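You operate a simulated robot arm through the tools that you are given. There is no shell and no other tool.

You run a simulated robot arm. Do the job below in one go: nothing can be reset, and whatever is moved stays where it is left.

JOB
Clamp the carton, pack the two valves and the lot card that match its label, and shut the lid. Set down upright: what you pick out.
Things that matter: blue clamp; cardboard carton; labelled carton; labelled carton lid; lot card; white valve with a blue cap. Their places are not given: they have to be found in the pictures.

It is judged by the outcome, as a careful person would: the job done as asked, and still so three seconds after it is handed in. It fails if anything else is knocked over, pushed out of place, dropped, spilled or broken. A push-on lid holds only when it is set on centred and level and pressed home; a screw cap is set on level and turned clockwise until tight.

ROBOT AND FRAMES
A 6-joint arm with a two-finger gripper, fixed in place. Base frame: the origin is at the foot of the arm, x ahead of it, y to its left, z up; the work surface is at about z = 860. Lengths are in mm, angles in degrees, forces in N, time in s.
Its first joint turns from -166.0 to 166.0 degrees. Payload 2.45 kg.
Tool frame: the origin (TCP) lies between the finger pads and is the grasp point; the fingertips stand 20 mm ahead of it; z points along the fingers, y is the line along which they close. The gripper opens to 140 mm. The gripper's body begins 168 mm behind the TCP.
Orientation is told as [roll, pitch, yaw] about the base's x, y, z axes, in that order, counted from this pose: with the fingers straight down and closing along the base's y, the tool's x points along the base's -x, its y along +y and its z along -z.

CONTROLS
- The arm moves only by the tool arm_command. Its argument "motion" is a list of rows, each a list of 6 numbers: the shift along the base's x, y, z in units of 400 mm (1.0 is 400 mm), then the turn, a rotation vector about the base's x, y, z in units of 180 degrees (1.0 is 180 degrees). In form: [[dx, dy, dz, wx, wy, wz], ...]. A call has 1 to 20 rows; each row is the pose to reach, as a shift and turn from the pose commanded when the call began. "hand" is the closure, from 0 (fully open) to 1 (shut), set as the call begins (left out, the last holds). A call with a number of a shift or a turn outside -1 to 1 is refused whole. Each row takes 0.2 s and may step no farther than 50 mm and 8.6 degrees from the row before; otherwise, or with a gripper value out of range, the whole call is refused. Where a pose cannot be reached the arm comes as near as it can. A force on the tool above 90 N (or 10 N above the force at the start of the call, whichever is more), or a blocked arm, ends the call early, and 0.2 s more pass. Each finger travels about 45 mm/s and halts on what it meets, pressing with about 28 N; the grip force reading is that of the motor and also rises with nothing between the fingers. The clock runs only during rows and for 0.2 s after the last one: add rows that repeat a pose to give the fingers time. It gives the time, the measured TCP pose, the force on the tool (base axes), the opening and the grip force at its end, in the units of the frame above (readings bear some noise), with the torque about the TCP (base axes, N m) and any sound that the robot's microphone picked up.
- Cameras (640 x 400 px; columns grow to the right, rows downward): "scene" is fixed at [220.1, -650.2, 1587.4]; the picture's right is [0.91, -0.42, 0.00], its down [-0.17, -0.36, -0.92] and it looks along [0.39, 0.83, -0.39] (base axes); focal length 329 px, centre (320, 200). "wrist" rides on the gripper at [78, 11, -209] in the tool frame; the picture's right is [-0.14, 0.99, 0.00], its down [-0.92, -0.13, -0.37] and it looks along [-0.36, -0.05, 0.93] (tool axes); focal length 280 px, centre (320, 200).
- snapshot(camera): a new picture of that camera. No time passes.
- measure_at(camera, pixels): there is no depth. For up to 12 entries [column, row, z] of the newest picture of that camera ("zoom" is the newest enlarged one), the place [x, y] in the base frame at which the ray of that pixel passes the height z, good to about 2 mm. No time passes.
- close_up(camera, box): a new picture of the part [left, top, right, bottom] of that camera's present view, enlarged. No time passes.
- sign_off(): hands the job in; it is judged then, once.

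Open the gripper and draw the arm clear of the work before you hand the job in, unless the task says otherwise.

The tools are called after "Emit:" as name(argument=value, ...) on one line, values as JSON. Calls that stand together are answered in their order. arm_command: Moves the arm, as the interface text tells. Its arguments: {"type":"object","properties":{"motion":{"type":"array"},"hand":{"type":"number"}},"required":["motion"]} The other tools are called the same way: snapshot (camera) takes a picture; measure_at (camera, pixels) gives the place at which the rays of pixels pass given heights; close_up (camera, box) takes an enlarged picture of a part of a camera's view; sign_off () hands the job in.

At the start:

```text
time: 0.0
ee_pos: [437.1, 407.8, 1360.7]
tool_rot: [0.0, 0.1, 0.0]
ft_force: [-0.3, 0.0, 0.2]
wrist_torque: [0.0, 0.04, -0.01]
finger_gap: 140.0
grasp_force: 0.0
```

scene: 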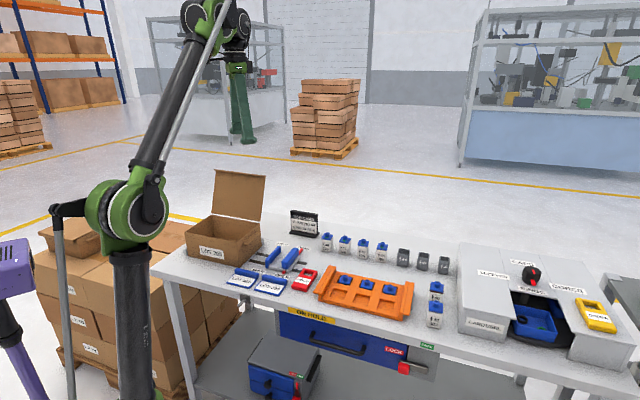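
wrist: 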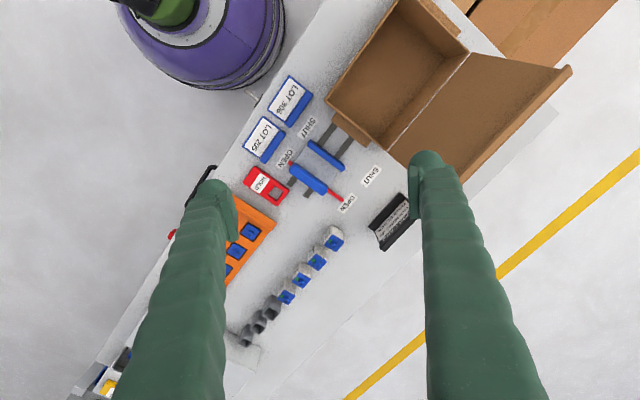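

The scene shows the carton at about (225,235), cards at (240,278) and (268,287), the clamp at (285,260) and valves at (325..440, 240..310). I take enlarged pictures to read the labels.

Emit:
close_up(camera="scene", box=[170, 160, 330, 310])

Emit:
close_up(camera="scene", box=[280, 200, 460, 340])

Emit:
close_up(camera="scene", box=[440, 230, 640, 400])

Emit:
close_up(camera="wrist", box=[220, 60, 440, 260])

```text
2.67 times, centred on (250, 235) of scene
```

zoom: 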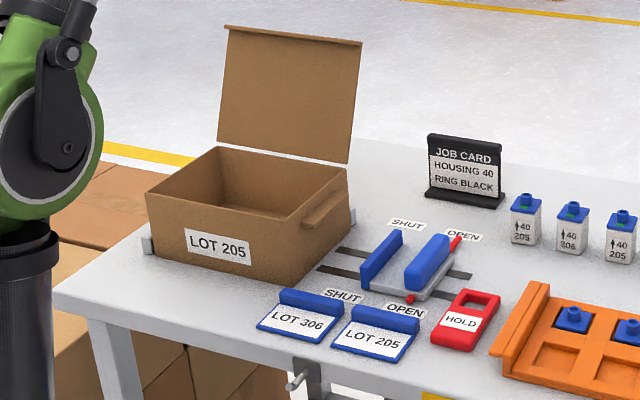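

```text
2.86 times, centred on (370, 270) of scene
```

zoom: 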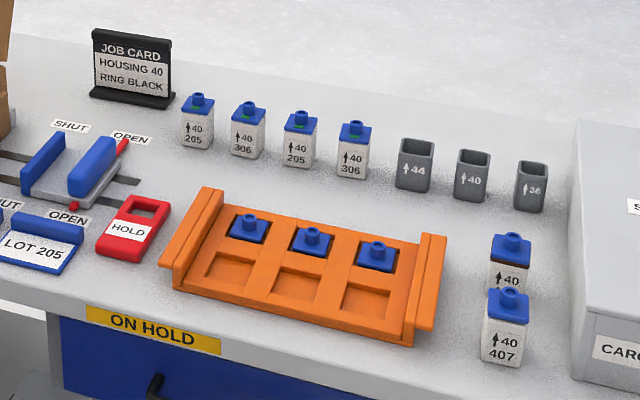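

```text
2.35 times, centred on (540, 315) of scene
```

zoom: 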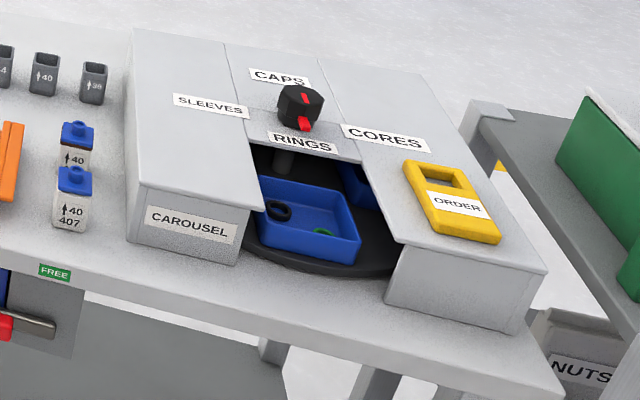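

```text
2.00 times, centred on (330, 160) of wrist
```

zoom: 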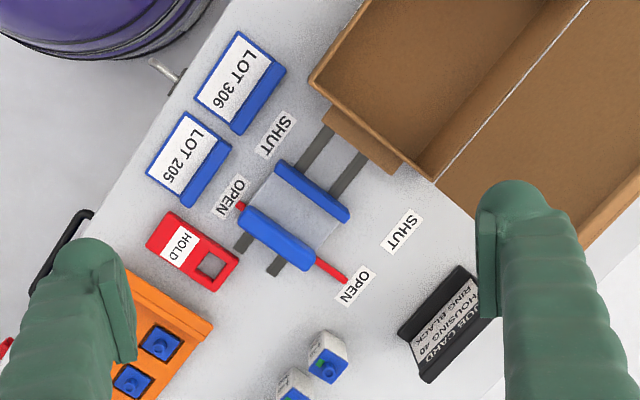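

The carton reads LOT 205; the matching card is the right-hand one, and row valves 1 and 3 read 205. I measure the key points in the wrist view: carton, clamp, cards, valves.

Emit:
measure_at(camera="zoom", pixels=[[240, 206, 865], [347, 281, 865], [276, 135, 860], [232, 197, 860], [402, 232, 860], [357, 287, 860], [146, 172, 862], [186, 112, 862], [232, 148, 862], [192, 206, 862], [312, 76, 940], [430, 180, 940]])

Emit:
close_up(camera="scene", box=[310, 225, 400, 275])

Emit:
close_up(camera="scene", box=[220, 235, 320, 300])

```text
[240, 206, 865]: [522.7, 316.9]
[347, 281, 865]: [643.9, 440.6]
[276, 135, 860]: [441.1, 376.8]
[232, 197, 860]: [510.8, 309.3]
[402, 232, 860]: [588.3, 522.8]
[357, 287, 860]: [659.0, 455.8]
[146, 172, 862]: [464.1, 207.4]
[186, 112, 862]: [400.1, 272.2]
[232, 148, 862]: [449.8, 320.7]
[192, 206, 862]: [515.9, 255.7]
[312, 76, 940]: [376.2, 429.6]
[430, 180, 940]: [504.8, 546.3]
```

```text
7.11 times, centred on (355, 250) of scene
```

zoom: 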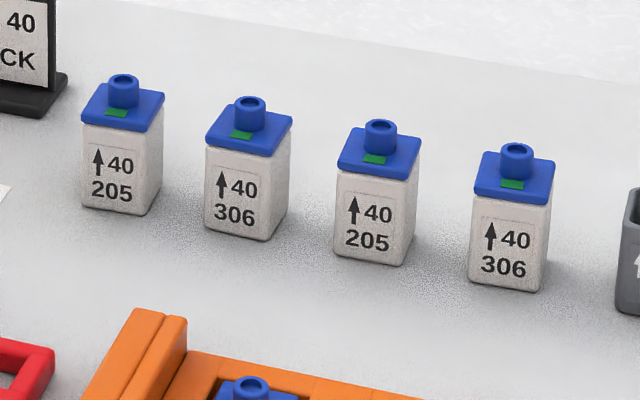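

```text
6.15 times, centred on (270, 268) of scene
```

zoom: 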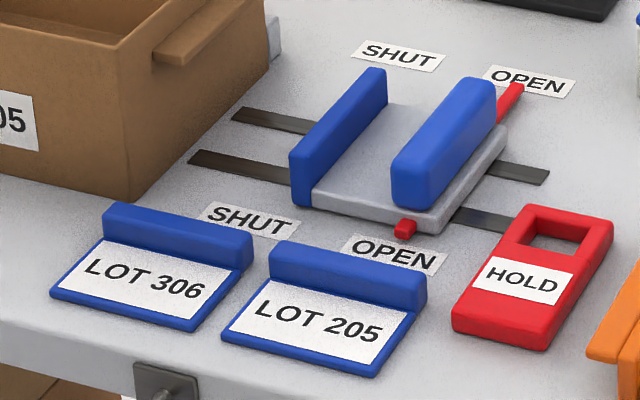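

The table is turned 45° to the base; the clamp slides from OPEN to SHUT along about (-0.71, 0.71). I take an enlarged look at the carton and measure its corners.

Emit:
close_up(camera="scene", box=[180, 165, 276, 275])

Emit:
close_up(camera="wrist", box=[300, 0, 580, 175])

```text
3.64 times, centred on (228, 220) of scene
```

zoom: 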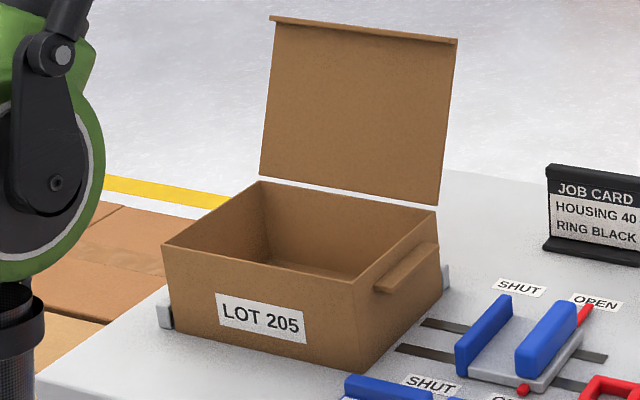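

```text
2.29 times, centred on (440, 88) of wrist
```

zoom: 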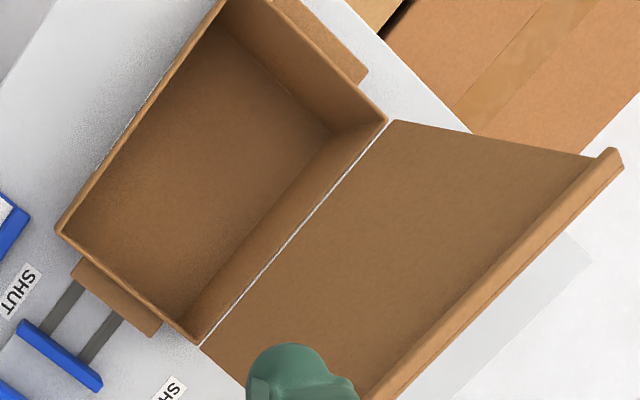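

I measure the carton's corners in the scene view and the lid's edges.

Emit:
measure_at(camera="zoom", pixels=[[60, 230, 960], [60, 230, 980], [199, 345, 960], [199, 345, 980], [387, 120, 960], [387, 120, 980], [218, 3, 960], [218, 3, 980], [620, 155, 1100], [330, 130, 864], [190, 310, 864]])

Emit:
close_up(camera="scene", box=[180, 165, 276, 275])

```text
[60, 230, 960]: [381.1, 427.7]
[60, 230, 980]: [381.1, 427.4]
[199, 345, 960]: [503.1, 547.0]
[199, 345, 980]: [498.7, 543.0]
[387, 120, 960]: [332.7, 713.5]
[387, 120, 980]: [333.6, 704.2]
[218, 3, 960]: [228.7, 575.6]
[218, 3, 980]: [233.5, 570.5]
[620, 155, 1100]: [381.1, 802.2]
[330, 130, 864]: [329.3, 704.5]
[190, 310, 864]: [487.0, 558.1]
```

```text
3.64 times, centred on (228, 220) of scene
```

zoom: 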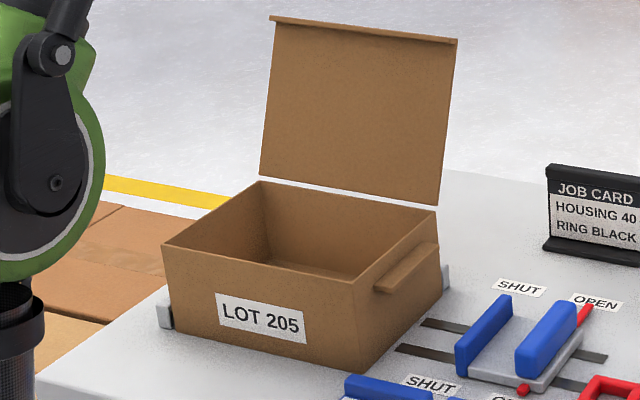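

Emit:
measure_at(camera="zoom", pixels=[[362, 371, 860], [178, 327, 860], [357, 284, 950], [357, 284, 960], [357, 284, 970], [162, 246, 950], [162, 246, 960], [162, 246, 970], [436, 211, 960], [259, 181, 960], [457, 38, 1130], [272, 17, 1130]])

```text
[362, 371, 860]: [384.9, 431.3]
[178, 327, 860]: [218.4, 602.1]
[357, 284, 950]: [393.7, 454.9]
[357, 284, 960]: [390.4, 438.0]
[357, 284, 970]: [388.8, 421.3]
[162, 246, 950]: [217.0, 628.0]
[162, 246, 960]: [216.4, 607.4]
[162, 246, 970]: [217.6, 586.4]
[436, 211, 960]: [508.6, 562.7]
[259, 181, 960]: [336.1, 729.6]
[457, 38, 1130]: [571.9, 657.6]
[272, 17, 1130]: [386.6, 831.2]
```

The carton spans about u -271..-33, v 576..741 in table axes (top ~967). Now I measure the valve bases in the scene view: valve 1 at (324,252) and valve 3 at (362,259).

Emit:
close_up(camera="scene", box=[310, 225, 400, 275])

Emit:
measure_at(camera="zoom", pixels=[[82, 208, 860], [145, 216, 860], [162, 192, 860], [334, 256, 860], [405, 265, 860], [420, 240, 860], [205, 232, 860], [275, 241, 860], [470, 283, 860], [541, 292, 860]])

```text
7.11 times, centred on (355, 250) of scene
```

zoom: 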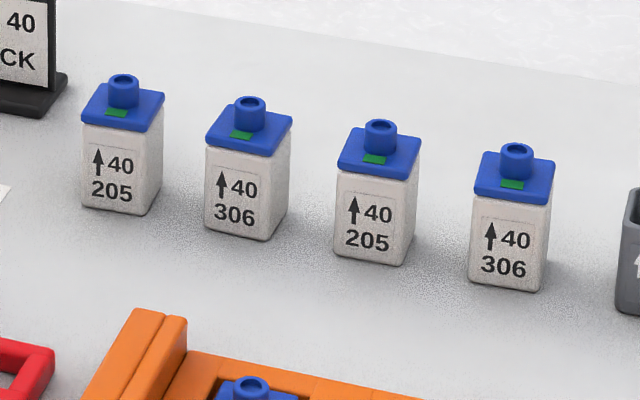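

```text
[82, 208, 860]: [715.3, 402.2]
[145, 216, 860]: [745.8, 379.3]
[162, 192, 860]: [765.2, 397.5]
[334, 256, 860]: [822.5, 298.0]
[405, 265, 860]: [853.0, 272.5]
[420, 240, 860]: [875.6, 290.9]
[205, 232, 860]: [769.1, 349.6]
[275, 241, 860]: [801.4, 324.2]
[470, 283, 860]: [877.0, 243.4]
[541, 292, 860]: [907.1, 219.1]
```

The valves stand at roughly (740,400) and (849,294) for lot 205, pitch 75 mm. I turn the tool 45° to align it with the table and lower somewhat to see the clamp and cards from above.

Emit:
arm_command(motion=[[0.0125, -0.034, -0.046, 0, 0, 0.042], [0.025, -0.069, -0.092, 0, 0, 0.083], [0.0375, -0.103, -0.138, 0, 0, 0.125], [0.05, -0.138, -0.184, 0, 0, 0.167], [0.0625, -0.172, -0.23, 0, 0, 0.208], [0.075, -0.207, -0.276, 0, 0, 0.25]], hand=0)

Emit:
snapshot(camera="wrist")

```text
time: 1.4
ee_pos: [466.7, 324.1, 1249.8]
tool_rot: [0.1, 0.0, 45.1]
ft_force: [0.4, 0.6, -0.3]
wrist_torque: [-0.02, 0.01, -0.03]
finger_gap: 140.2
grasp_force: 0.0
```

```text
taken
```

wrist: 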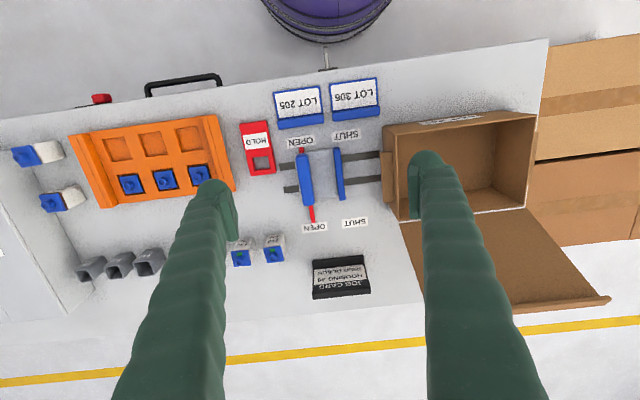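

The view now shows clamp at (320,178), card LOT 205 at (298,105). I enlarge it and measure the clamp.

Emit:
close_up(camera="wrist", box=[240, 70, 400, 240])

```text
2.35 times, centred on (320, 155) of wrist
```

zoom: 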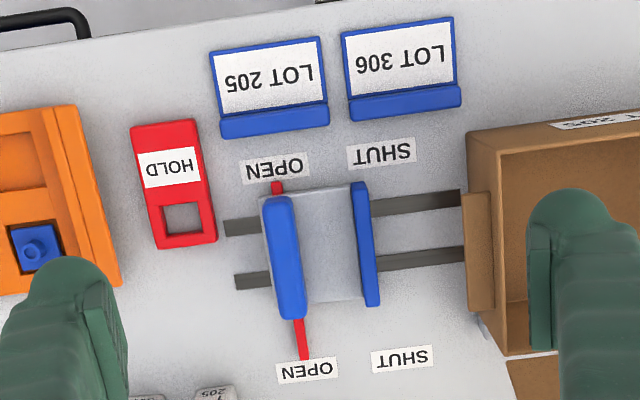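

I measure the clamp's block, jaw, pins and the cards from this view.

Emit:
measure_at(camera="zoom", pixels=[[277, 187, 868], [303, 358, 868], [273, 198, 910], [298, 318, 910], [289, 197, 910], [360, 184, 900], [372, 305, 900], [461, 190, 861], [470, 305, 950], [466, 195, 950], [393, 153, 860], [401, 358, 860]])

Emit:
measure_at(camera="zoom", pixels=[[209, 50, 862], [323, 37, 862], [329, 122, 866], [222, 137, 866], [220, 118, 880], [326, 103, 880], [277, 168, 860], [307, 371, 860], [140, 125, 880], [217, 240, 880], [227, 230, 861]])

Emit:
close_up(camera="scene", box=[240, 235, 320, 300])

```text
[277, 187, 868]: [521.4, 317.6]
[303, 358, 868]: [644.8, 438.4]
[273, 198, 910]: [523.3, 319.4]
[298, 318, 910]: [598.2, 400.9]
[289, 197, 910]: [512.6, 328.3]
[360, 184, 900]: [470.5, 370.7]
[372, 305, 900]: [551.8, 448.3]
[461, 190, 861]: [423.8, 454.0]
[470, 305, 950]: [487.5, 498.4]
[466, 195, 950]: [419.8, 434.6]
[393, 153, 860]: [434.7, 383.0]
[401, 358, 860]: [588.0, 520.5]
```

```text
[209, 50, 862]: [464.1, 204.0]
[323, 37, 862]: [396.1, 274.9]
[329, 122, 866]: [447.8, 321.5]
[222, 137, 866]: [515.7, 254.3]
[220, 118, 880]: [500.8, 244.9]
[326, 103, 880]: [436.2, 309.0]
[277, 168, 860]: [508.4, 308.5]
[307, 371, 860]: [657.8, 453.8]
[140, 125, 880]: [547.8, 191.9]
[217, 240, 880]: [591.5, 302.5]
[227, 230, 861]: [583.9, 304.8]
```

```text
6.15 times, centred on (280, 268) of scene
```

zoom: 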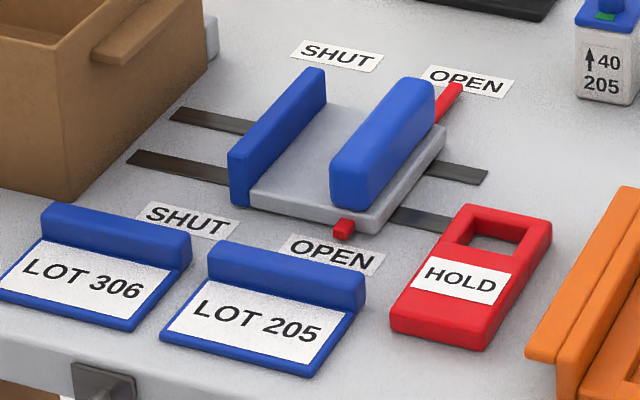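

The pins sit at u≈145 (OPEN), SHUT is at u≈45, so the travel is about 100 mm. I check the block's and jaw's heights by comparing with the scene view.

Emit:
measure_at(camera="zoom", pixels=[[433, 85, 900], [433, 85, 920], [433, 85, 940], [345, 205, 870], [365, 205, 870], [375, 232, 862], [445, 130, 870], [325, 72, 900], [325, 72, 920], [240, 205, 862], [345, 228, 868], [460, 90, 868]])

Emit:
close_up(camera="wrist", box=[285, 140, 345, 230])

Emit:
measure_at(camera="zoom", pixels=[[0, 0, 900]])

```text
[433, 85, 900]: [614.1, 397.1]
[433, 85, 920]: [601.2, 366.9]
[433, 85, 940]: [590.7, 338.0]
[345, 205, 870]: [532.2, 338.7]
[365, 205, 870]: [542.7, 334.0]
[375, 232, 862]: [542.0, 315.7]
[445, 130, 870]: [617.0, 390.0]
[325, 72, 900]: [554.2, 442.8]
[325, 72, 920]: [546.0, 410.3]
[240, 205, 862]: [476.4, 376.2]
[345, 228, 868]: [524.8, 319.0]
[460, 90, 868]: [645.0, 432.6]
```

```text
4.44 times, centred on (315, 185) of wrist
```

zoom: 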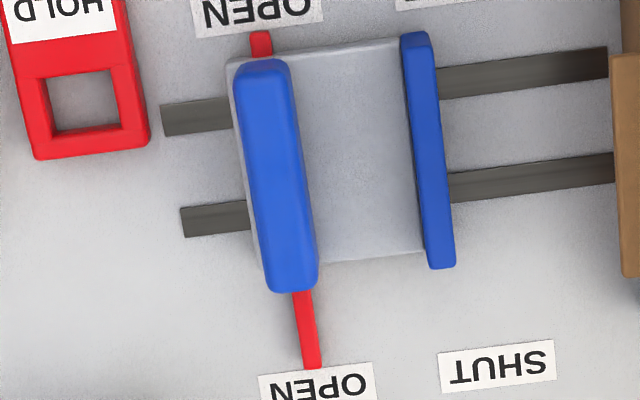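

```text
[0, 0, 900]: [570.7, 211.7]
```

The block's right face is at u≈150 (top ~906), the plate's edge at u≈160. I close the fingers and come down right of the block at u=190, v=665 to push it toward the carton.

Emit:
arm_command(motion=[[0.05, 0.004, -0.09, 0, 0, 0], [0.1, 0.008, -0.18, 0, 0, 0], [0.15, 0.012, -0.27, 0, 0, 0], [0.2, 0.016, -0.36, 0, 0, 0], [0.25, 0.02, -0.45, 0, 0, 0], [0.3, 0.024, -0.54, 0, 0, 0], [0.344, 0.027, -0.625, 0, 0, 0], [0.344, 0.027, -0.7, 0, 0, 0], [0.344, 0.027, -0.78, 0, 0, 0], [0.344, 0.027, -0.865, 0, 0, 0], [0.344, 0.027, -0.865, 0, 0, 0]], hand=1)

Emit:
close_up(camera="scene", box=[240, 200, 340, 300])

Emit:
snapshot(camera="wrist")

```text
time: 3.8
ee_pos: [604.1, 335.4, 904.4]
tool_rot: [0.0, 0.1, 45.0]
ft_force: [1.1, -0.8, 0.2]
wrist_torque: [0.01, -0.01, 0.03]
finger_gap: 0.1
grasp_force: 27.7
```

```text
4.00 times, centred on (290, 250) of scene
```

zoom: 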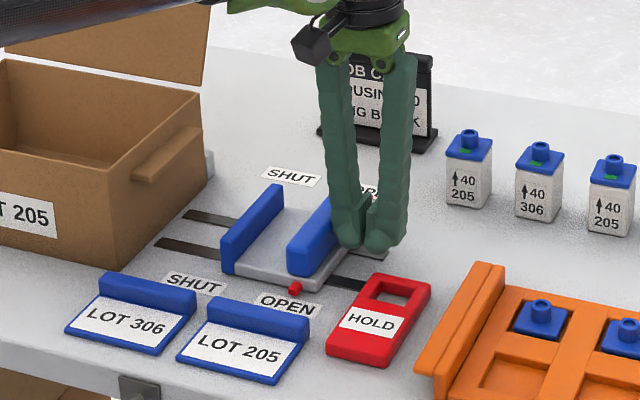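

```text
taken
```

wrist: 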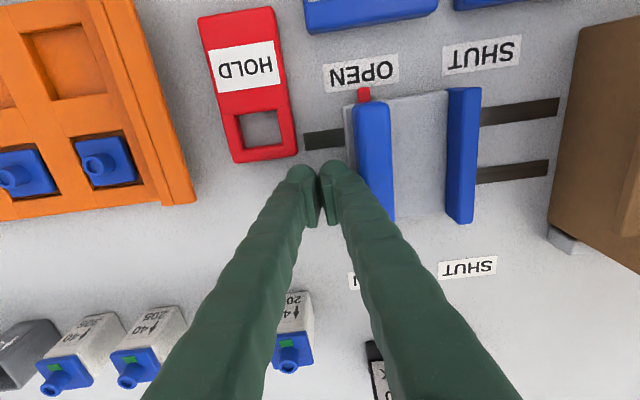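

The fingers stand just right of the block with nothing touched. I push along (-0.71, +0.71) by 100 mm in 20 mm rows, then check.

Emit:
arm_command(motion=[[-0.03535, 0.03535, 0, 0, 0, 0], [-0.0707, 0.0707, 0, 0, 0, 0], [-0.106, 0.106, 0, 0, 0, 0], [-0.1414, 0.1414, 0, 0, 0, 0], [-0.1768, 0.1768, 0, 0, 0, 0]])

Emit:
snapshot(camera="wrist")

Emit:
close_up(camera="scene", box=[230, 200, 330, 300])

```text
time: 5.0
ee_pos: [533.7, 405.5, 905.1]
tool_rot: [0.0, 0.0, 45.0]
ft_force: [0.2, 0.2, 0.3]
wrist_torque: [0.06, 0.03, 0.02]
finger_gap: 0.0
grasp_force: 27.7
```

```text
taken
```

wrist: 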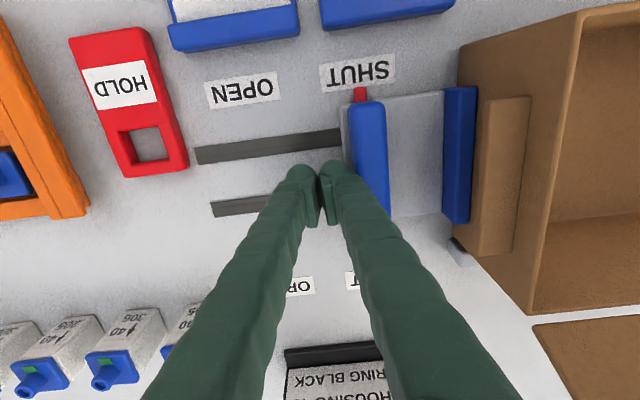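

```text
4.00 times, centred on (280, 250) of scene
```

zoom: 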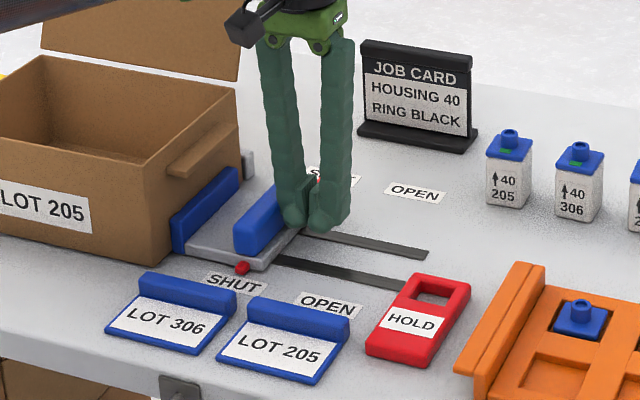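

The jaw is now near the carton and the pin just short of the SHUT mark. I push on in 4 mm rows, 20 mm in all, watching the force.

Emit:
arm_command(motion=[[-0.00707, 0.00707, 0, 0, 0, 0], [-0.01414, 0.01414, 0, 0, 0, 0], [-0.0212, 0.0212, 0, 0, 0, 0], [-0.0283, 0.0283, 0, 0, 0, 0], [-0.03535, 0.03535, 0, 0, 0, 0]])

Emit:
snapshot(camera="wrist")

Emit:
close_up(camera="scene", box=[230, 200, 330, 300])

```text
time: 6.0
ee_pos: [530.4, 409.3, 904.9]
tool_rot: [-0.8, 0.0, 44.9]
ft_force: [59.0, -65.3, 3.0]
wrist_torque: [0.26, 0.3, 1.36]
finger_gap: 0.0
grasp_force: 28.0
stopped in row 4: the force on the tool passed its limit at 98 N (the readings are from after the stop); the commanded pose is now the measured one
```

```text
taken
```

wrist: 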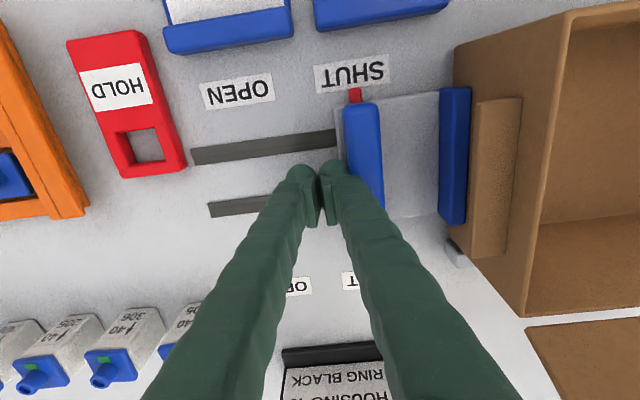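

```text
4.00 times, centred on (280, 250) of scene
```

zoom: 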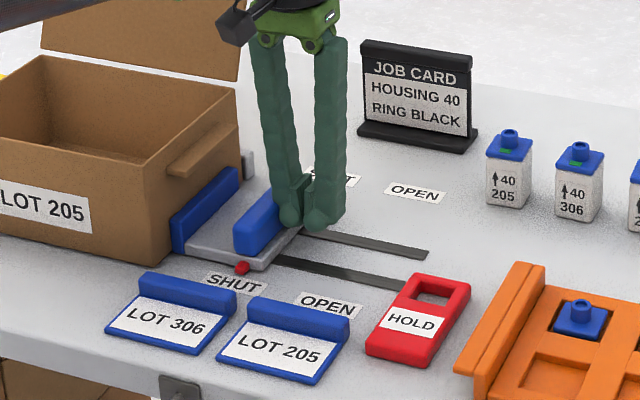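

The push stopped against resistance (98 N) with the pin at wrist (355,95) beside the SHUT mark. I measure pin, label, jaw and carton wall before deciding whether it is shut.

Emit:
measure_at(camera="wrist", pixels=[[355, 95, 868], [352, 73, 860], [238, 91, 860], [370, 105, 906], [345, 120, 872], [441, 90, 898], [470, 90, 898], [455, 220, 862]])

Emit:
measure_at(camera="zoom", pixels=[[242, 268, 868], [235, 284, 860], [332, 305, 860], [165, 263, 860], [263, 271, 864], [178, 252, 864]])

Emit:
close_up(camera="scene", box=[255, 225, 305, 280])

```text
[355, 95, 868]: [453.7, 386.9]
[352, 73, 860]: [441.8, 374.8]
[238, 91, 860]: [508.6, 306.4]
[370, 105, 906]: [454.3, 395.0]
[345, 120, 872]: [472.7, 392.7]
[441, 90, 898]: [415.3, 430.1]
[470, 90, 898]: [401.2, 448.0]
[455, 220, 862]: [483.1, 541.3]
```

```text
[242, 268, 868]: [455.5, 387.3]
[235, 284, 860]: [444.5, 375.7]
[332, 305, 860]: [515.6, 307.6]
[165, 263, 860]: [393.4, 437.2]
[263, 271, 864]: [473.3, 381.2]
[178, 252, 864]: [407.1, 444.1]
```

```text
7.27 times, centred on (280, 252) of scene
```

zoom: 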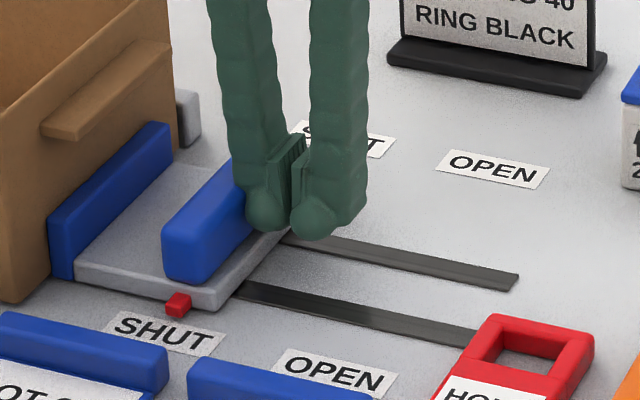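

Pin u=47.2 vs SHUT label u=47.4, and the jaw sits against the carton wall: the clamp is shut. I back off 30 mm, then rise to z≈1110.

Emit:
arm_command(motion=[[0.027, -0.027, 0, 0, 0, 0], [0.053, -0.053, 0, 0, 0, 0], [0.053, -0.053, 0.1, 0, 0, 0], [0.053, -0.053, 0.2, 0, 0, 0], [0.053, -0.053, 0.3, 0, 0, 0], [0.053, -0.053, 0.4, 0, 0, 0], [0.053, -0.053, 0.52, 0, 0, 0]])

Emit:
close_up(camera="scene", box=[230, 200, 330, 300])

```text
time: 7.6
ee_pos: [547.2, 393.5, 1112.9]
tool_rot: [-0.5, 0.1, 44.9]
ft_force: [0.2, 1.0, 0.5]
wrist_torque: [0.0, -0.02, -0.01]
finger_gap: 0.1
grasp_force: 28.4
```

```text
4.00 times, centred on (280, 250) of scene
```

zoom: 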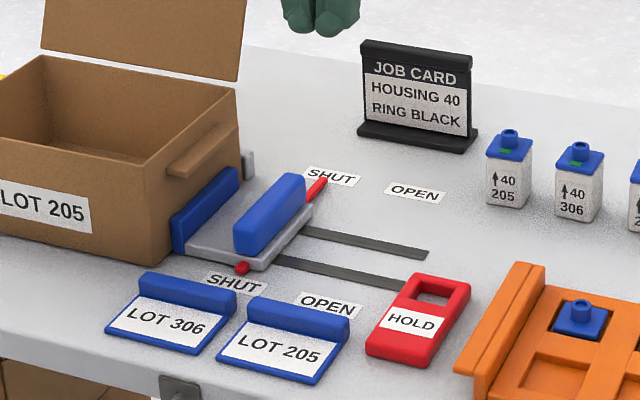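

The pins stay at SHUT. Now I open the hand and move over the valve row at about (733,286,1100) to see it from above.

Emit:
arm_command(motion=[[0.0927, -0.054, -0.006, 0.0005, 0.0005, 0], [0.1854, -0.108, -0.012, 0.001, 0.001, 0], [0.278, -0.162, -0.018, 0.0015, 0.0015, 0], [0.371, -0.216, -0.025, 0.002, 0.002, 0], [0.4635, -0.27, -0.032, 0.002, 0.002, 0], [0.4635, -0.27, -0.032, 0.002, 0.002, 0], [0.4635, -0.27, -0.032, 0.002, 0.002, 0], [0.4635, -0.27, -0.032, 0.002, 0.002, 0]], hand=0)

Emit:
snapshot(camera="wrist")

```text
time: 9.4
ee_pos: [732.9, 284.5, 1098.7]
tool_rot: [0.0, 0.0, 45.0]
ft_force: [0.1, 1.2, 1.0]
wrist_torque: [0.04, 0.03, 0.01]
finger_gap: 139.9
grasp_force: 0.2
```

```text
taken
```

wrist: 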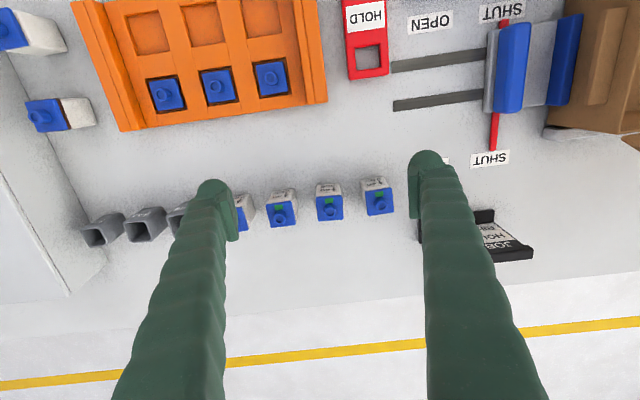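

The four row valves show at (376,200), (329,205), (282,210), (242,213), right to left 205, 306, 205, 306. I enlarge to find their footprints and turn.

Emit:
close_up(camera="wrist", box=[235, 160, 415, 240])

```text
3.56 times, centred on (325, 200) of wrist
```

zoom: 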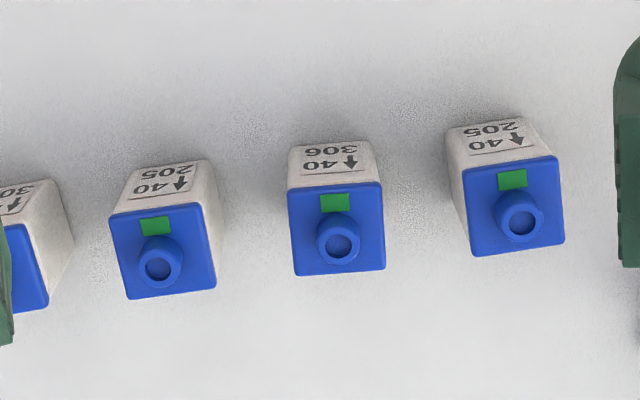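

I measure base front corners at table height and cap corners at a few heights.

Emit:
measure_at(camera="zoom", pixels=[[447, 130, 860], [527, 118, 860], [464, 171, 920], [557, 155, 920], [565, 242, 920], [475, 256, 920], [132, 170, 860], [208, 159, 860], [110, 218, 920], [198, 204, 920], [215, 287, 920], [130, 299, 920]])

Emit:
close_up(camera="scene", box=[310, 225, 370, 265])

```text
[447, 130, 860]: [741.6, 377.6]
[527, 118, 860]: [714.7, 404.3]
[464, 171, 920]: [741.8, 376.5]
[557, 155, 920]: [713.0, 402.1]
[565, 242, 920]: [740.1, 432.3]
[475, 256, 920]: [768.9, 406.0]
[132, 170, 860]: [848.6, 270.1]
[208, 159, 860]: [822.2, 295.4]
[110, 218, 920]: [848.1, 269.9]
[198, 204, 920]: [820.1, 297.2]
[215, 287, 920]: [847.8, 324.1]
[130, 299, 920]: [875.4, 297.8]
```

```text
10.00 times, centred on (340, 245) of scene
```

zoom: 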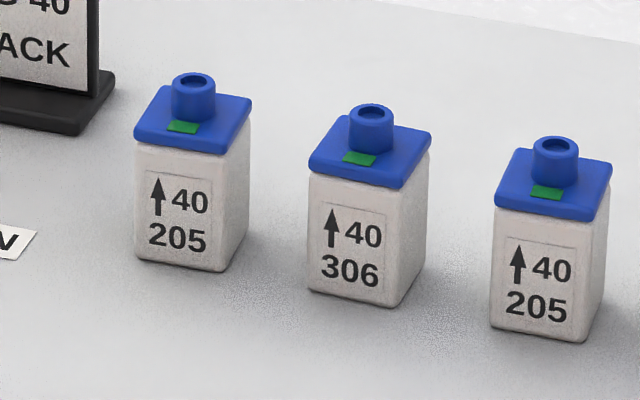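

Emit:
measure_at(camera="zoom", pixels=[[135, 140, 910], [135, 140, 920], [228, 152, 910], [228, 152, 920], [250, 98, 920], [137, 260, 860], [220, 272, 860], [495, 207, 920], [586, 220, 920], [612, 165, 920], [492, 328, 860], [582, 341, 860]])

```text
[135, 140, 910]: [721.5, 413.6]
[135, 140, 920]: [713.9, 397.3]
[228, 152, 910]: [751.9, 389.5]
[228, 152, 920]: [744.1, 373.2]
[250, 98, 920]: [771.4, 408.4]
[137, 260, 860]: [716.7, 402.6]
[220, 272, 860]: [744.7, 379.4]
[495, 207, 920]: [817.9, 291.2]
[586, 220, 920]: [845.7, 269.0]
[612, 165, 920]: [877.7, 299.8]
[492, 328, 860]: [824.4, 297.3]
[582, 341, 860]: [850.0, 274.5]
```

Valve 1 centre is about (741,404) and valve 3 about (848,297), cap top ≈919. I check how near the job card's foot is to valve 1.

Emit:
measure_at(camera="zoom", pixels=[[85, 133, 860], [115, 92, 860], [98, 10, 910]])

```text
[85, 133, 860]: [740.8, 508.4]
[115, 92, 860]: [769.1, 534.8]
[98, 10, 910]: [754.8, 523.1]
```

The job card is clear. I set the opening to 56 mm and move above valve 1 at (741,404), z≈975, to check alignment.

Emit:
arm_command(motion=[[0.006, 0.1, 0, 0, 0, 0], [0.014, 0.2, -0.03, 0, 0, 0], [0.021, 0.297, -0.1, 0, 0, 0], [0.021, 0.297, -0.2, 0, 0, 0], [0.021, 0.297, -0.31, 0, 0, 0], [0.021, 0.297, -0.31, 0, 0, 0]], hand=0.6)

Emit:
snapshot(camera="wrist")

Emit:
close_up(camera="scene", box=[290, 180, 390, 270])

```text
time: 10.8
ee_pos: [740.5, 403.9, 974.9]
tool_rot: [0.0, 0.0, 44.9]
ft_force: [0.2, 0.5, -0.5]
wrist_torque: [-0.01, 0.02, -0.02]
finger_gap: 56.0
grasp_force: 0.0
```

```text
taken
```

wrist: 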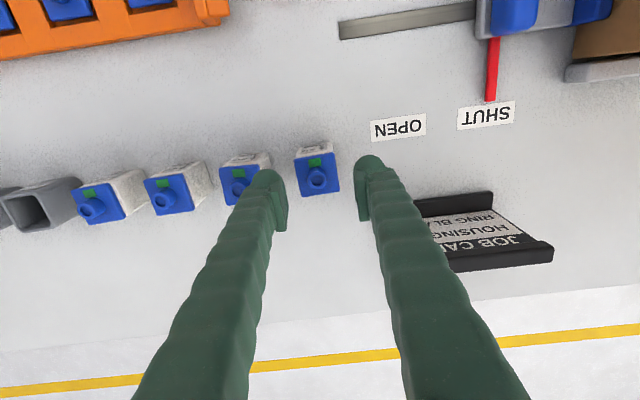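

```text
4.44 times, centred on (340, 225) of scene
```

zoom: 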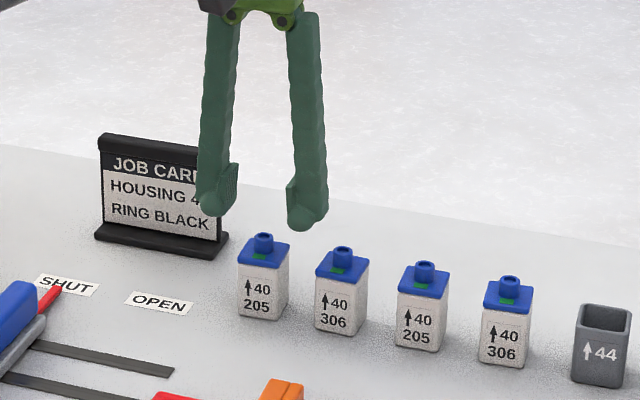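

Valve 1 shows between the fingers at (317,176). I measure its cap once more from this closer view.

Emit:
close_up(camera="wrist", box=[240, 130, 400, 230])

```text
4.00 times, centred on (320, 180) of wrist
```

zoom: 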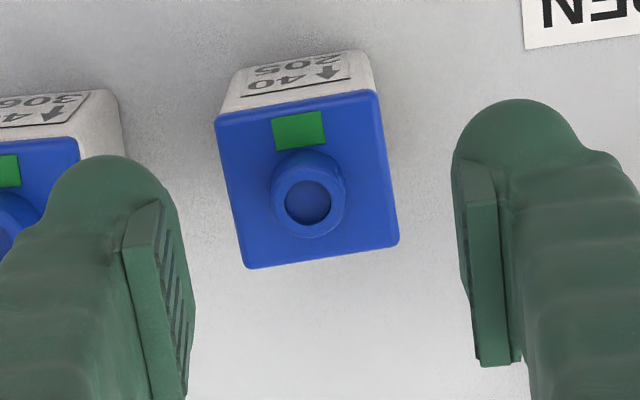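

Emit:
measure_at(camera="zoom", pixels=[[215, 116, 919], [376, 92, 919], [398, 243, 919], [245, 268, 919], [308, 202, 932], [230, 78, 862], [366, 52, 862]])

```text
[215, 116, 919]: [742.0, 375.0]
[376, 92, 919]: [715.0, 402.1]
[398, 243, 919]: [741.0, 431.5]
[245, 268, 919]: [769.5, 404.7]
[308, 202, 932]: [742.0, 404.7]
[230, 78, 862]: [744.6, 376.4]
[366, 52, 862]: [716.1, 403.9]
```

Centre is (742,403), well aligned with the tool. I descend 90 mm to z≈885 and then close.

Emit:
arm_command(motion=[[0.002, 0, -0.1, 0, 0, 0], [0.003, 0, -0.18, 0, 0, 0], [0.003, 0, -0.225, 0, 0, 0]])

Emit:
arm_command(motion=[[0, 0, 0, 0, 0, 0], [0, 0, 0, 0, 0, 0], [0, 0, 0, 0, 0, 0], [0, 0, 0, 0, 0, 0]], hand=1)

Emit:
close_up(camera="scene", box=[290, 180, 390, 270])

```text
time: 11.6
ee_pos: [742.9, 404.6, 885.2]
tool_rot: [-0.1, -0.1, 44.9]
ft_force: [-0.2, 0.7, 0.0]
wrist_torque: [0.0, 0.01, -0.02]
finger_gap: 56.2
grasp_force: 0.1
```

```text
time: 12.6
ee_pos: [742.1, 404.3, 885.6]
tool_rot: [0.0, 0.0, 45.0]
ft_force: [0.3, 0.7, 0.2]
wrist_torque: [0.02, 0.02, 0.0]
finger_gap: 39.0
grasp_force: 28.1
```

```text
4.44 times, centred on (340, 225) of scene
```

zoom: 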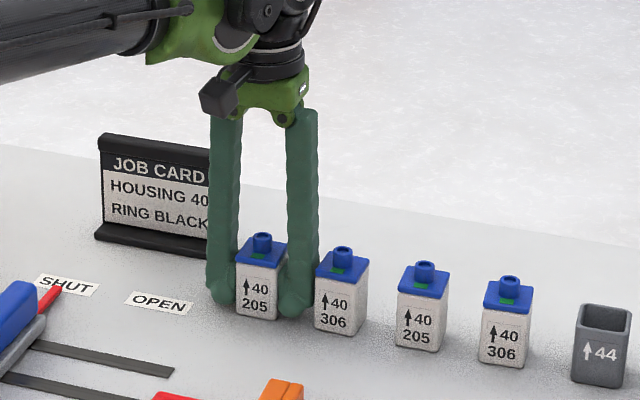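

The valve is held at 39 mm opening. I lift it straight up to z≈1080, then draw it toward the front to (537,396), well clear of the lid.

Emit:
arm_command(motion=[[0, 0, 0.04, 0, 0, 0], [0, 0, 0.12, 0, 0, 0], [0, 0, 0.21, 0, 0, 0], [0, 0, 0.3, 0, 0, 0], [0, 0, 0.4, 0, 0, 0], [0, 0, 0.4875, 0, 0, 0], [-0.08, -0.003, 0.4875, 0, 0, 0], [-0.18, -0.007, 0.4875, 0, 0, 0], [-0.28, -0.011, 0.4875, 0, 0, 0], [-0.38, -0.015, 0.4875, 0, 0, 0], [-0.46, -0.018, 0.4875, 0, 0, 0], [-0.5125, -0.021, 0.4875, 0, 0, 0]])

Emit:
snapshot(camera="scene")

Emit:
snapshot(camera="wrist")

```text
time: 15.2
ee_pos: [536.4, 397.5, 1081.2]
tool_rot: [-0.1, -0.1, 44.9]
ft_force: [0.3, 0.6, -1.0]
wrist_torque: [-0.03, 0.04, -0.04]
finger_gap: 38.8
grasp_force: 27.9
```

```text
taken
```

scene: 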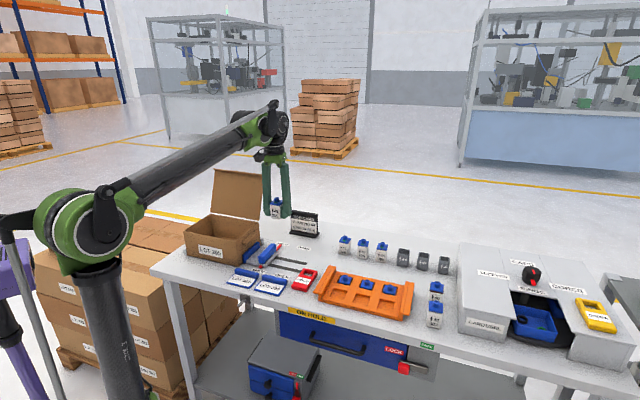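

```text
taken
```

wrist: 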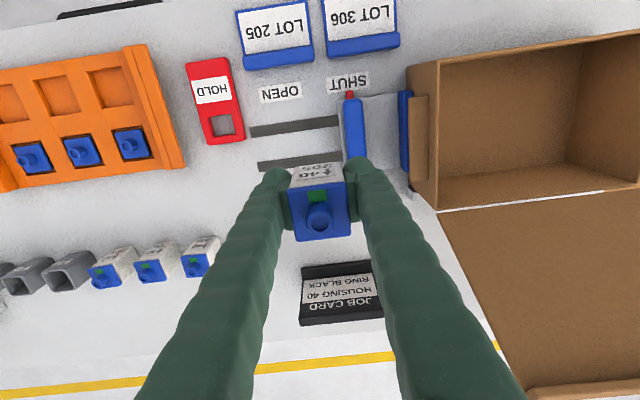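

The valve is held upright. I carry it left along the table to above the carton's left part, (329,633,1081), and look down into it.

Emit:
arm_command(motion=[[-0.06, 0.06, 0, 0, 0, 0], [-0.13, 0.13, 0, 0, 0, 0], [-0.2, 0.2, 0, 0, 0, 0], [-0.27, 0.27, 0, 0, 0, 0], [-0.34, 0.34, 0, 0, 0, 0], [-0.41, 0.41, 0, 0, 0, 0], [-0.48, 0.48, 0, 0, 0, 0], [-0.535, 0.571, 0, 0, 0, 0], [-0.5185, 0.5885, 0, 0, 0, 0]])

Emit:
snapshot(camera="scene")

Emit:
snapshot(camera="wrist")

```text
time: 17.2
ee_pos: [328.8, 630.7, 1079.5]
tool_rot: [0.0, 0.0, 44.9]
ft_force: [0.3, -0.3, -0.9]
wrist_torque: [0.02, -0.01, -0.06]
finger_gap: 38.9
grasp_force: 28.5
```

```text
taken
```

scene: 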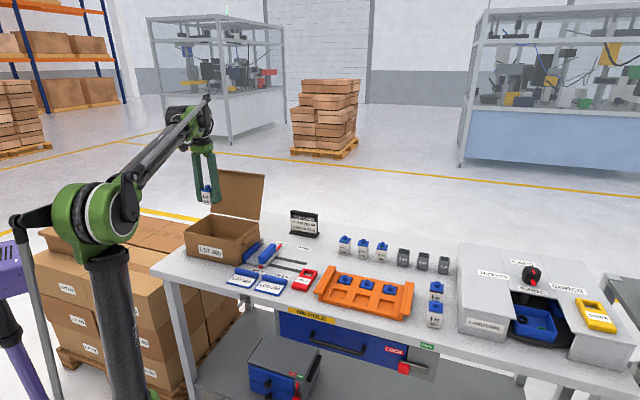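

```text
taken
```

wrist: 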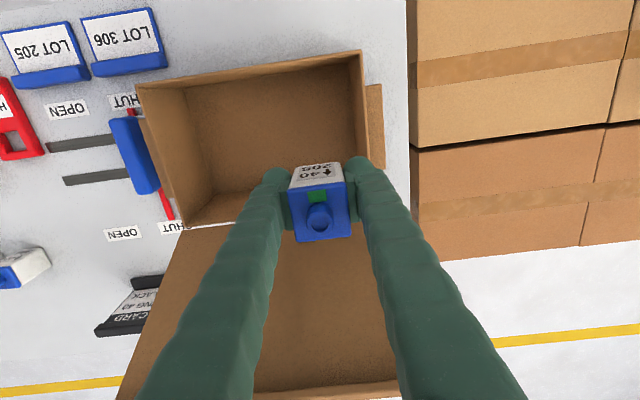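

The wrist view shows the rim corners at (137,87), (362,52), (182,225). I measure them to confirm the interior limits.

Emit:
measure_at(camera="wrist", pixels=[[137, 87, 967], [360, 52, 967], [182, 228, 967], [245, 222, 967], [367, 140, 967], [380, 165, 950], [400, 385, 1150], [120, 398, 1150], [190, 80, 864], [335, 60, 967]])

```text
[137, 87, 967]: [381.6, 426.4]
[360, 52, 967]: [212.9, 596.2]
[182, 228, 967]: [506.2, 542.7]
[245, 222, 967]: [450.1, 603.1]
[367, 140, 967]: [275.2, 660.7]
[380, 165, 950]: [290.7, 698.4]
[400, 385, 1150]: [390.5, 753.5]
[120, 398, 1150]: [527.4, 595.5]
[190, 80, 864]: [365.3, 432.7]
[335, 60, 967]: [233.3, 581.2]
```

The position is u=-214, v=679, inside left wall (u≈-268) and back wall (v≈740) with room. I lower the valve into the carton to TCP z≈895.

Emit:
arm_command(motion=[[0, 0, -0.1, 0, 0, 0], [0, 0, -0.2, 0, 0, 0], [0, 0, -0.3, 0, 0, 0], [0, 0, -0.38, 0, 0, 0], [0, 0, -0.44, 0, 0, 0], [0, 0, -0.464, 0, 0, 0]])

Emit:
snapshot(camera="wrist")

Emit:
close_up(camera="scene", box=[160, 140, 280, 280])

```text
time: 18.6
ee_pos: [330.8, 632.3, 895.3]
tool_rot: [0.0, 0.1, 45.0]
ft_force: [0.0, -0.6, -1.3]
wrist_torque: [0.01, 0.0, 0.0]
finger_gap: 39.0
grasp_force: 27.8
```

```text
taken
```

wrist: 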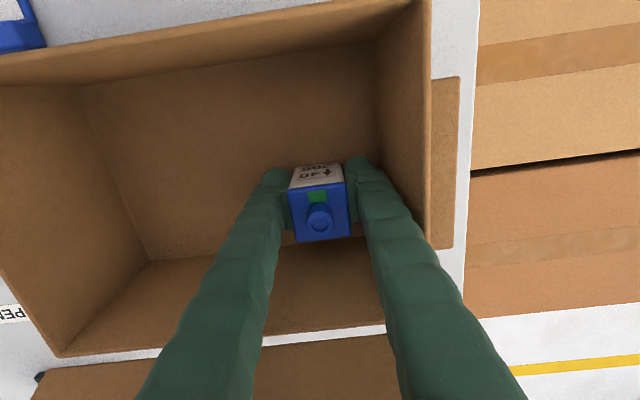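

```text
2.86 times, centred on (220, 210) of scene
```

zoom: 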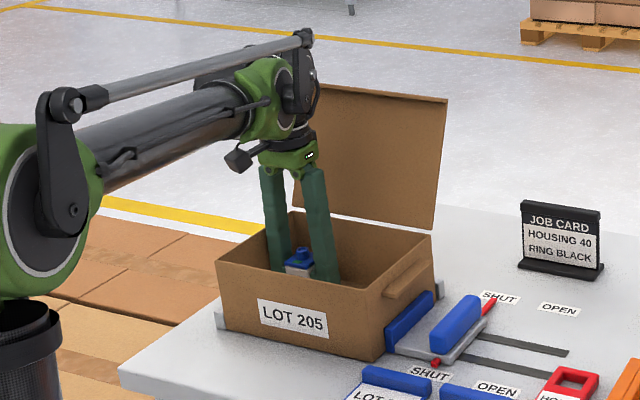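

Well inside, nothing touching. I lower by 1 mm rows to find the carton floor.

Emit:
arm_command(motion=[[0, 0, -0.0025, 0, 0, 0], [0, 0, -0.005, 0, 0, 0], [0, 0, -0.0075, 0, 0, 0], [0, 0, -0.01, 0, 0, 0]])

Emit:
arm_command(motion=[[0, 0, -0.0025, 0, 0, 0], [0, 0, -0.0025, 0, 0, 0]])

```text
time: 19.6
ee_pos: [329.4, 631.0, 891.5]
tool_rot: [0.0, 0.0, 45.0]
ft_force: [4.7, 1.1, 13.8]
wrist_torque: [-0.27, -0.27, 0.07]
finger_gap: 39.0
grasp_force: 27.6
```

```text
time: 20.2
ee_pos: [329.6, 630.4, 891.1]
tool_rot: [0.0, -0.1, 45.0]
ft_force: [6.7, 4.2, 25.1]
wrist_torque: [-0.38, -0.35, 0.1]
finger_gap: 38.8
grasp_force: 28.2
```

The floor carries the valve (25 N up). I ease 1 mm and open the fingers to 56 mm.

Emit:
arm_command(motion=[[0, 0, 0.0025, 0, 0, 0], [0, 0, 0.0025, 0, 0, 0]])

Emit:
arm_command(motion=[[0, 0, 0, 0, 0, 0], [0, 0, 0, 0, 0, 0], [0, 0, 0, 0, 0, 0]], hand=0.6)

Emit:
snapshot(camera="wrist")

```text
time: 20.8
ee_pos: [329.1, 631.6, 891.1]
tool_rot: [0.0, 0.0, 45.0]
ft_force: [1.3, -1.8, 4.7]
wrist_torque: [-0.18, -0.09, -0.01]
finger_gap: 38.9
grasp_force: 27.8
```

```text
time: 21.6
ee_pos: [328.9, 630.6, 892.9]
tool_rot: [0.0, 0.0, 45.0]
ft_force: [0.0, 0.7, -0.5]
wrist_torque: [0.01, 0.03, -0.05]
finger_gap: 56.0
grasp_force: 0.0
```

```text
taken
```

wrist: 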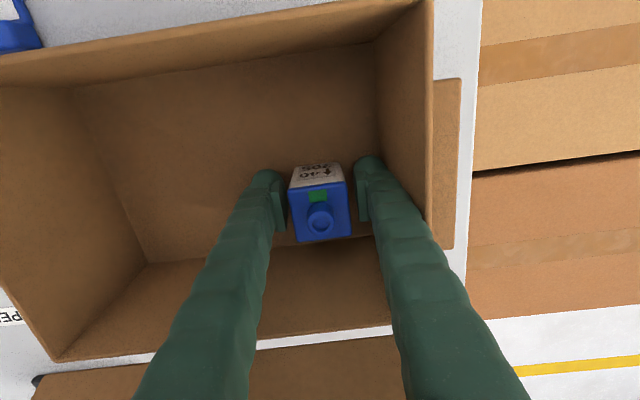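

The valve stands upright and free. I rise straight to z≈1080 and go back right along the table.

Emit:
arm_command(motion=[[0, 0, 0.05, 0, 0, 0], [0, 0, 0.15, 0, 0, 0], [0, 0, 0.25, 0, 0, 0], [0, 0, 0.35, 0, 0, 0], [0, 0, 0.475, 0, 0, 0], [-0.018, -0.053, 0.475, 0, 0, 0], [0.06, -0.13, 0.475, 0, 0, 0], [0.14, -0.21, 0.475, 0, 0, 0], [0.22, -0.29, 0.475, 0, 0, 0], [0.3, -0.37, 0.475, 0, 0, 0], [0.38, -0.45, 0.475, 0, 0, 0], [0.46, -0.53, 0.475, 0, 0, 0], [0.54, -0.58, 0.475, 0, 0, 0]])

Emit:
close_up(camera="scene", box=[170, 160, 330, 310])

```text
time: 24.4
ee_pos: [546.9, 399.8, 1079.7]
tool_rot: [0.0, 0.1, 45.0]
ft_force: [0.4, 1.1, 0.3]
wrist_torque: [-0.01, -0.01, -0.02]
finger_gap: 55.9
grasp_force: 0.1
```

```text
2.67 times, centred on (250, 235) of scene
```

zoom: 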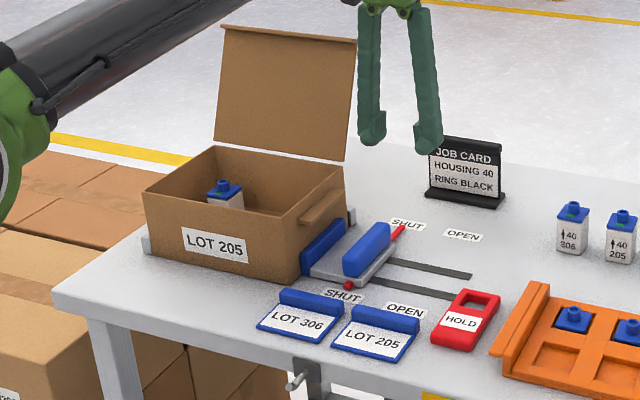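

Valve 1 stands in the carton. I go to above valve 3 at (848,297), z≈975.

Emit:
arm_command(motion=[[0.1, -0.034, 0, 0, 0, 0], [0.2, -0.068, 0, 0, 0, 0], [0.3, -0.102, 0, 0, 0, 0], [0.4, -0.136, 0, 0, 0, 0], [0.5, -0.17, 0, 0, 0, 0], [0.6, -0.204, 0, 0, 0, 0], [0.7, -0.238, 0, 0, 0, 0], [0.752, -0.256, 0, 0, 0, 0], [0.752, -0.256, -0.09, 0, 0, 0], [0.752, -0.256, -0.18, 0, 0, 0], [0.752, -0.256, -0.26, 0, 0, 0], [0.752, -0.256, -0.26, 0, 0, 0]])

Emit:
close_up(camera="wrist", box=[240, 130, 400, 230])

```text
time: 27.0
ee_pos: [846.2, 297.0, 977.4]
tool_rot: [0.0, 0.0, 45.0]
ft_force: [-0.9, -0.2, -0.4]
wrist_torque: [0.03, 0.01, 0.01]
finger_gap: 56.1
grasp_force: 0.0
```

```text
4.00 times, centred on (320, 180) of wrist
```

zoom: 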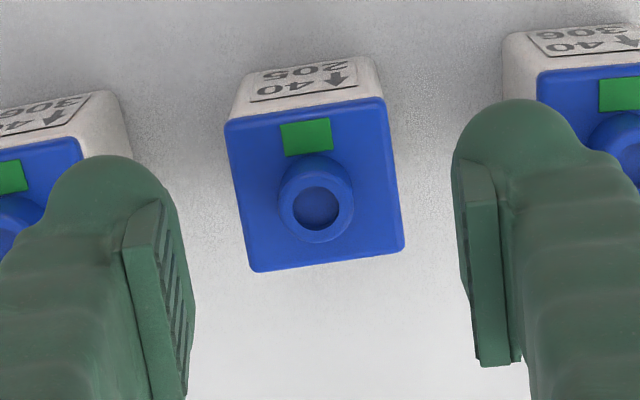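

Emit:
measure_at(camera="zoom", pixels=[[225, 122, 919], [382, 98, 919], [404, 247, 919], [253, 271, 919], [316, 207, 932]])

```text
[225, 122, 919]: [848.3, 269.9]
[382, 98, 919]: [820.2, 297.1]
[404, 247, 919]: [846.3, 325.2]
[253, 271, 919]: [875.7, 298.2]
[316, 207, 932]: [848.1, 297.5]
```

Valve 3 (205) is centred at (848,298), matching the tool. I descend to z≈885, close and hold.

Emit:
arm_command(motion=[[0, 0, -0.1, 0, 0, 0], [0, 0, -0.18, 0, 0, 0], [0, 0, -0.228, 0, 0, 0], [0, 0, -0.228, 0, 0, 0]])

Emit:
arm_command(motion=[[0, 0, 0, 0, 0, 0], [0, 0, 0, 0, 0, 0], [0, 0, 0, 0, 0, 0], [0, 0, 0, 0, 0, 0]], hand=1)

Emit:
close_up(camera="scene", box=[310, 180, 410, 280])

```text
time: 28.0
ee_pos: [845.7, 296.0, 886.4]
tool_rot: [0.1, 0.0, 45.0]
ft_force: [0.2, -0.2, -0.8]
wrist_torque: [0.04, 0.02, -0.01]
finger_gap: 55.9
grasp_force: 0.0
```

```text
time: 29.0
ee_pos: [843.8, 296.9, 885.6]
tool_rot: [-0.1, -0.1, 45.0]
ft_force: [1.1, -0.7, 0.2]
wrist_torque: [0.0, -0.01, -0.01]
finger_gap: 38.9
grasp_force: 28.1
```

```text
4.00 times, centred on (360, 230) of scene
```

zoom: 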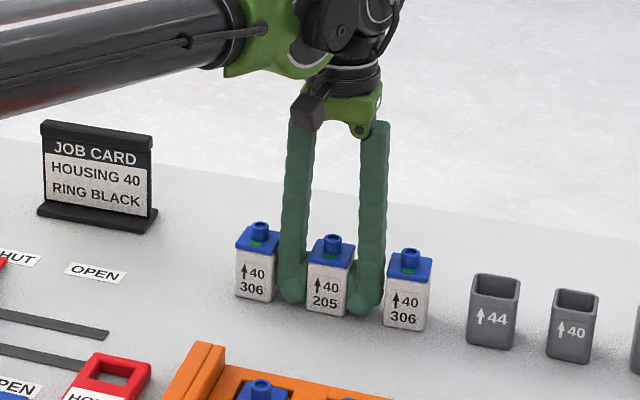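

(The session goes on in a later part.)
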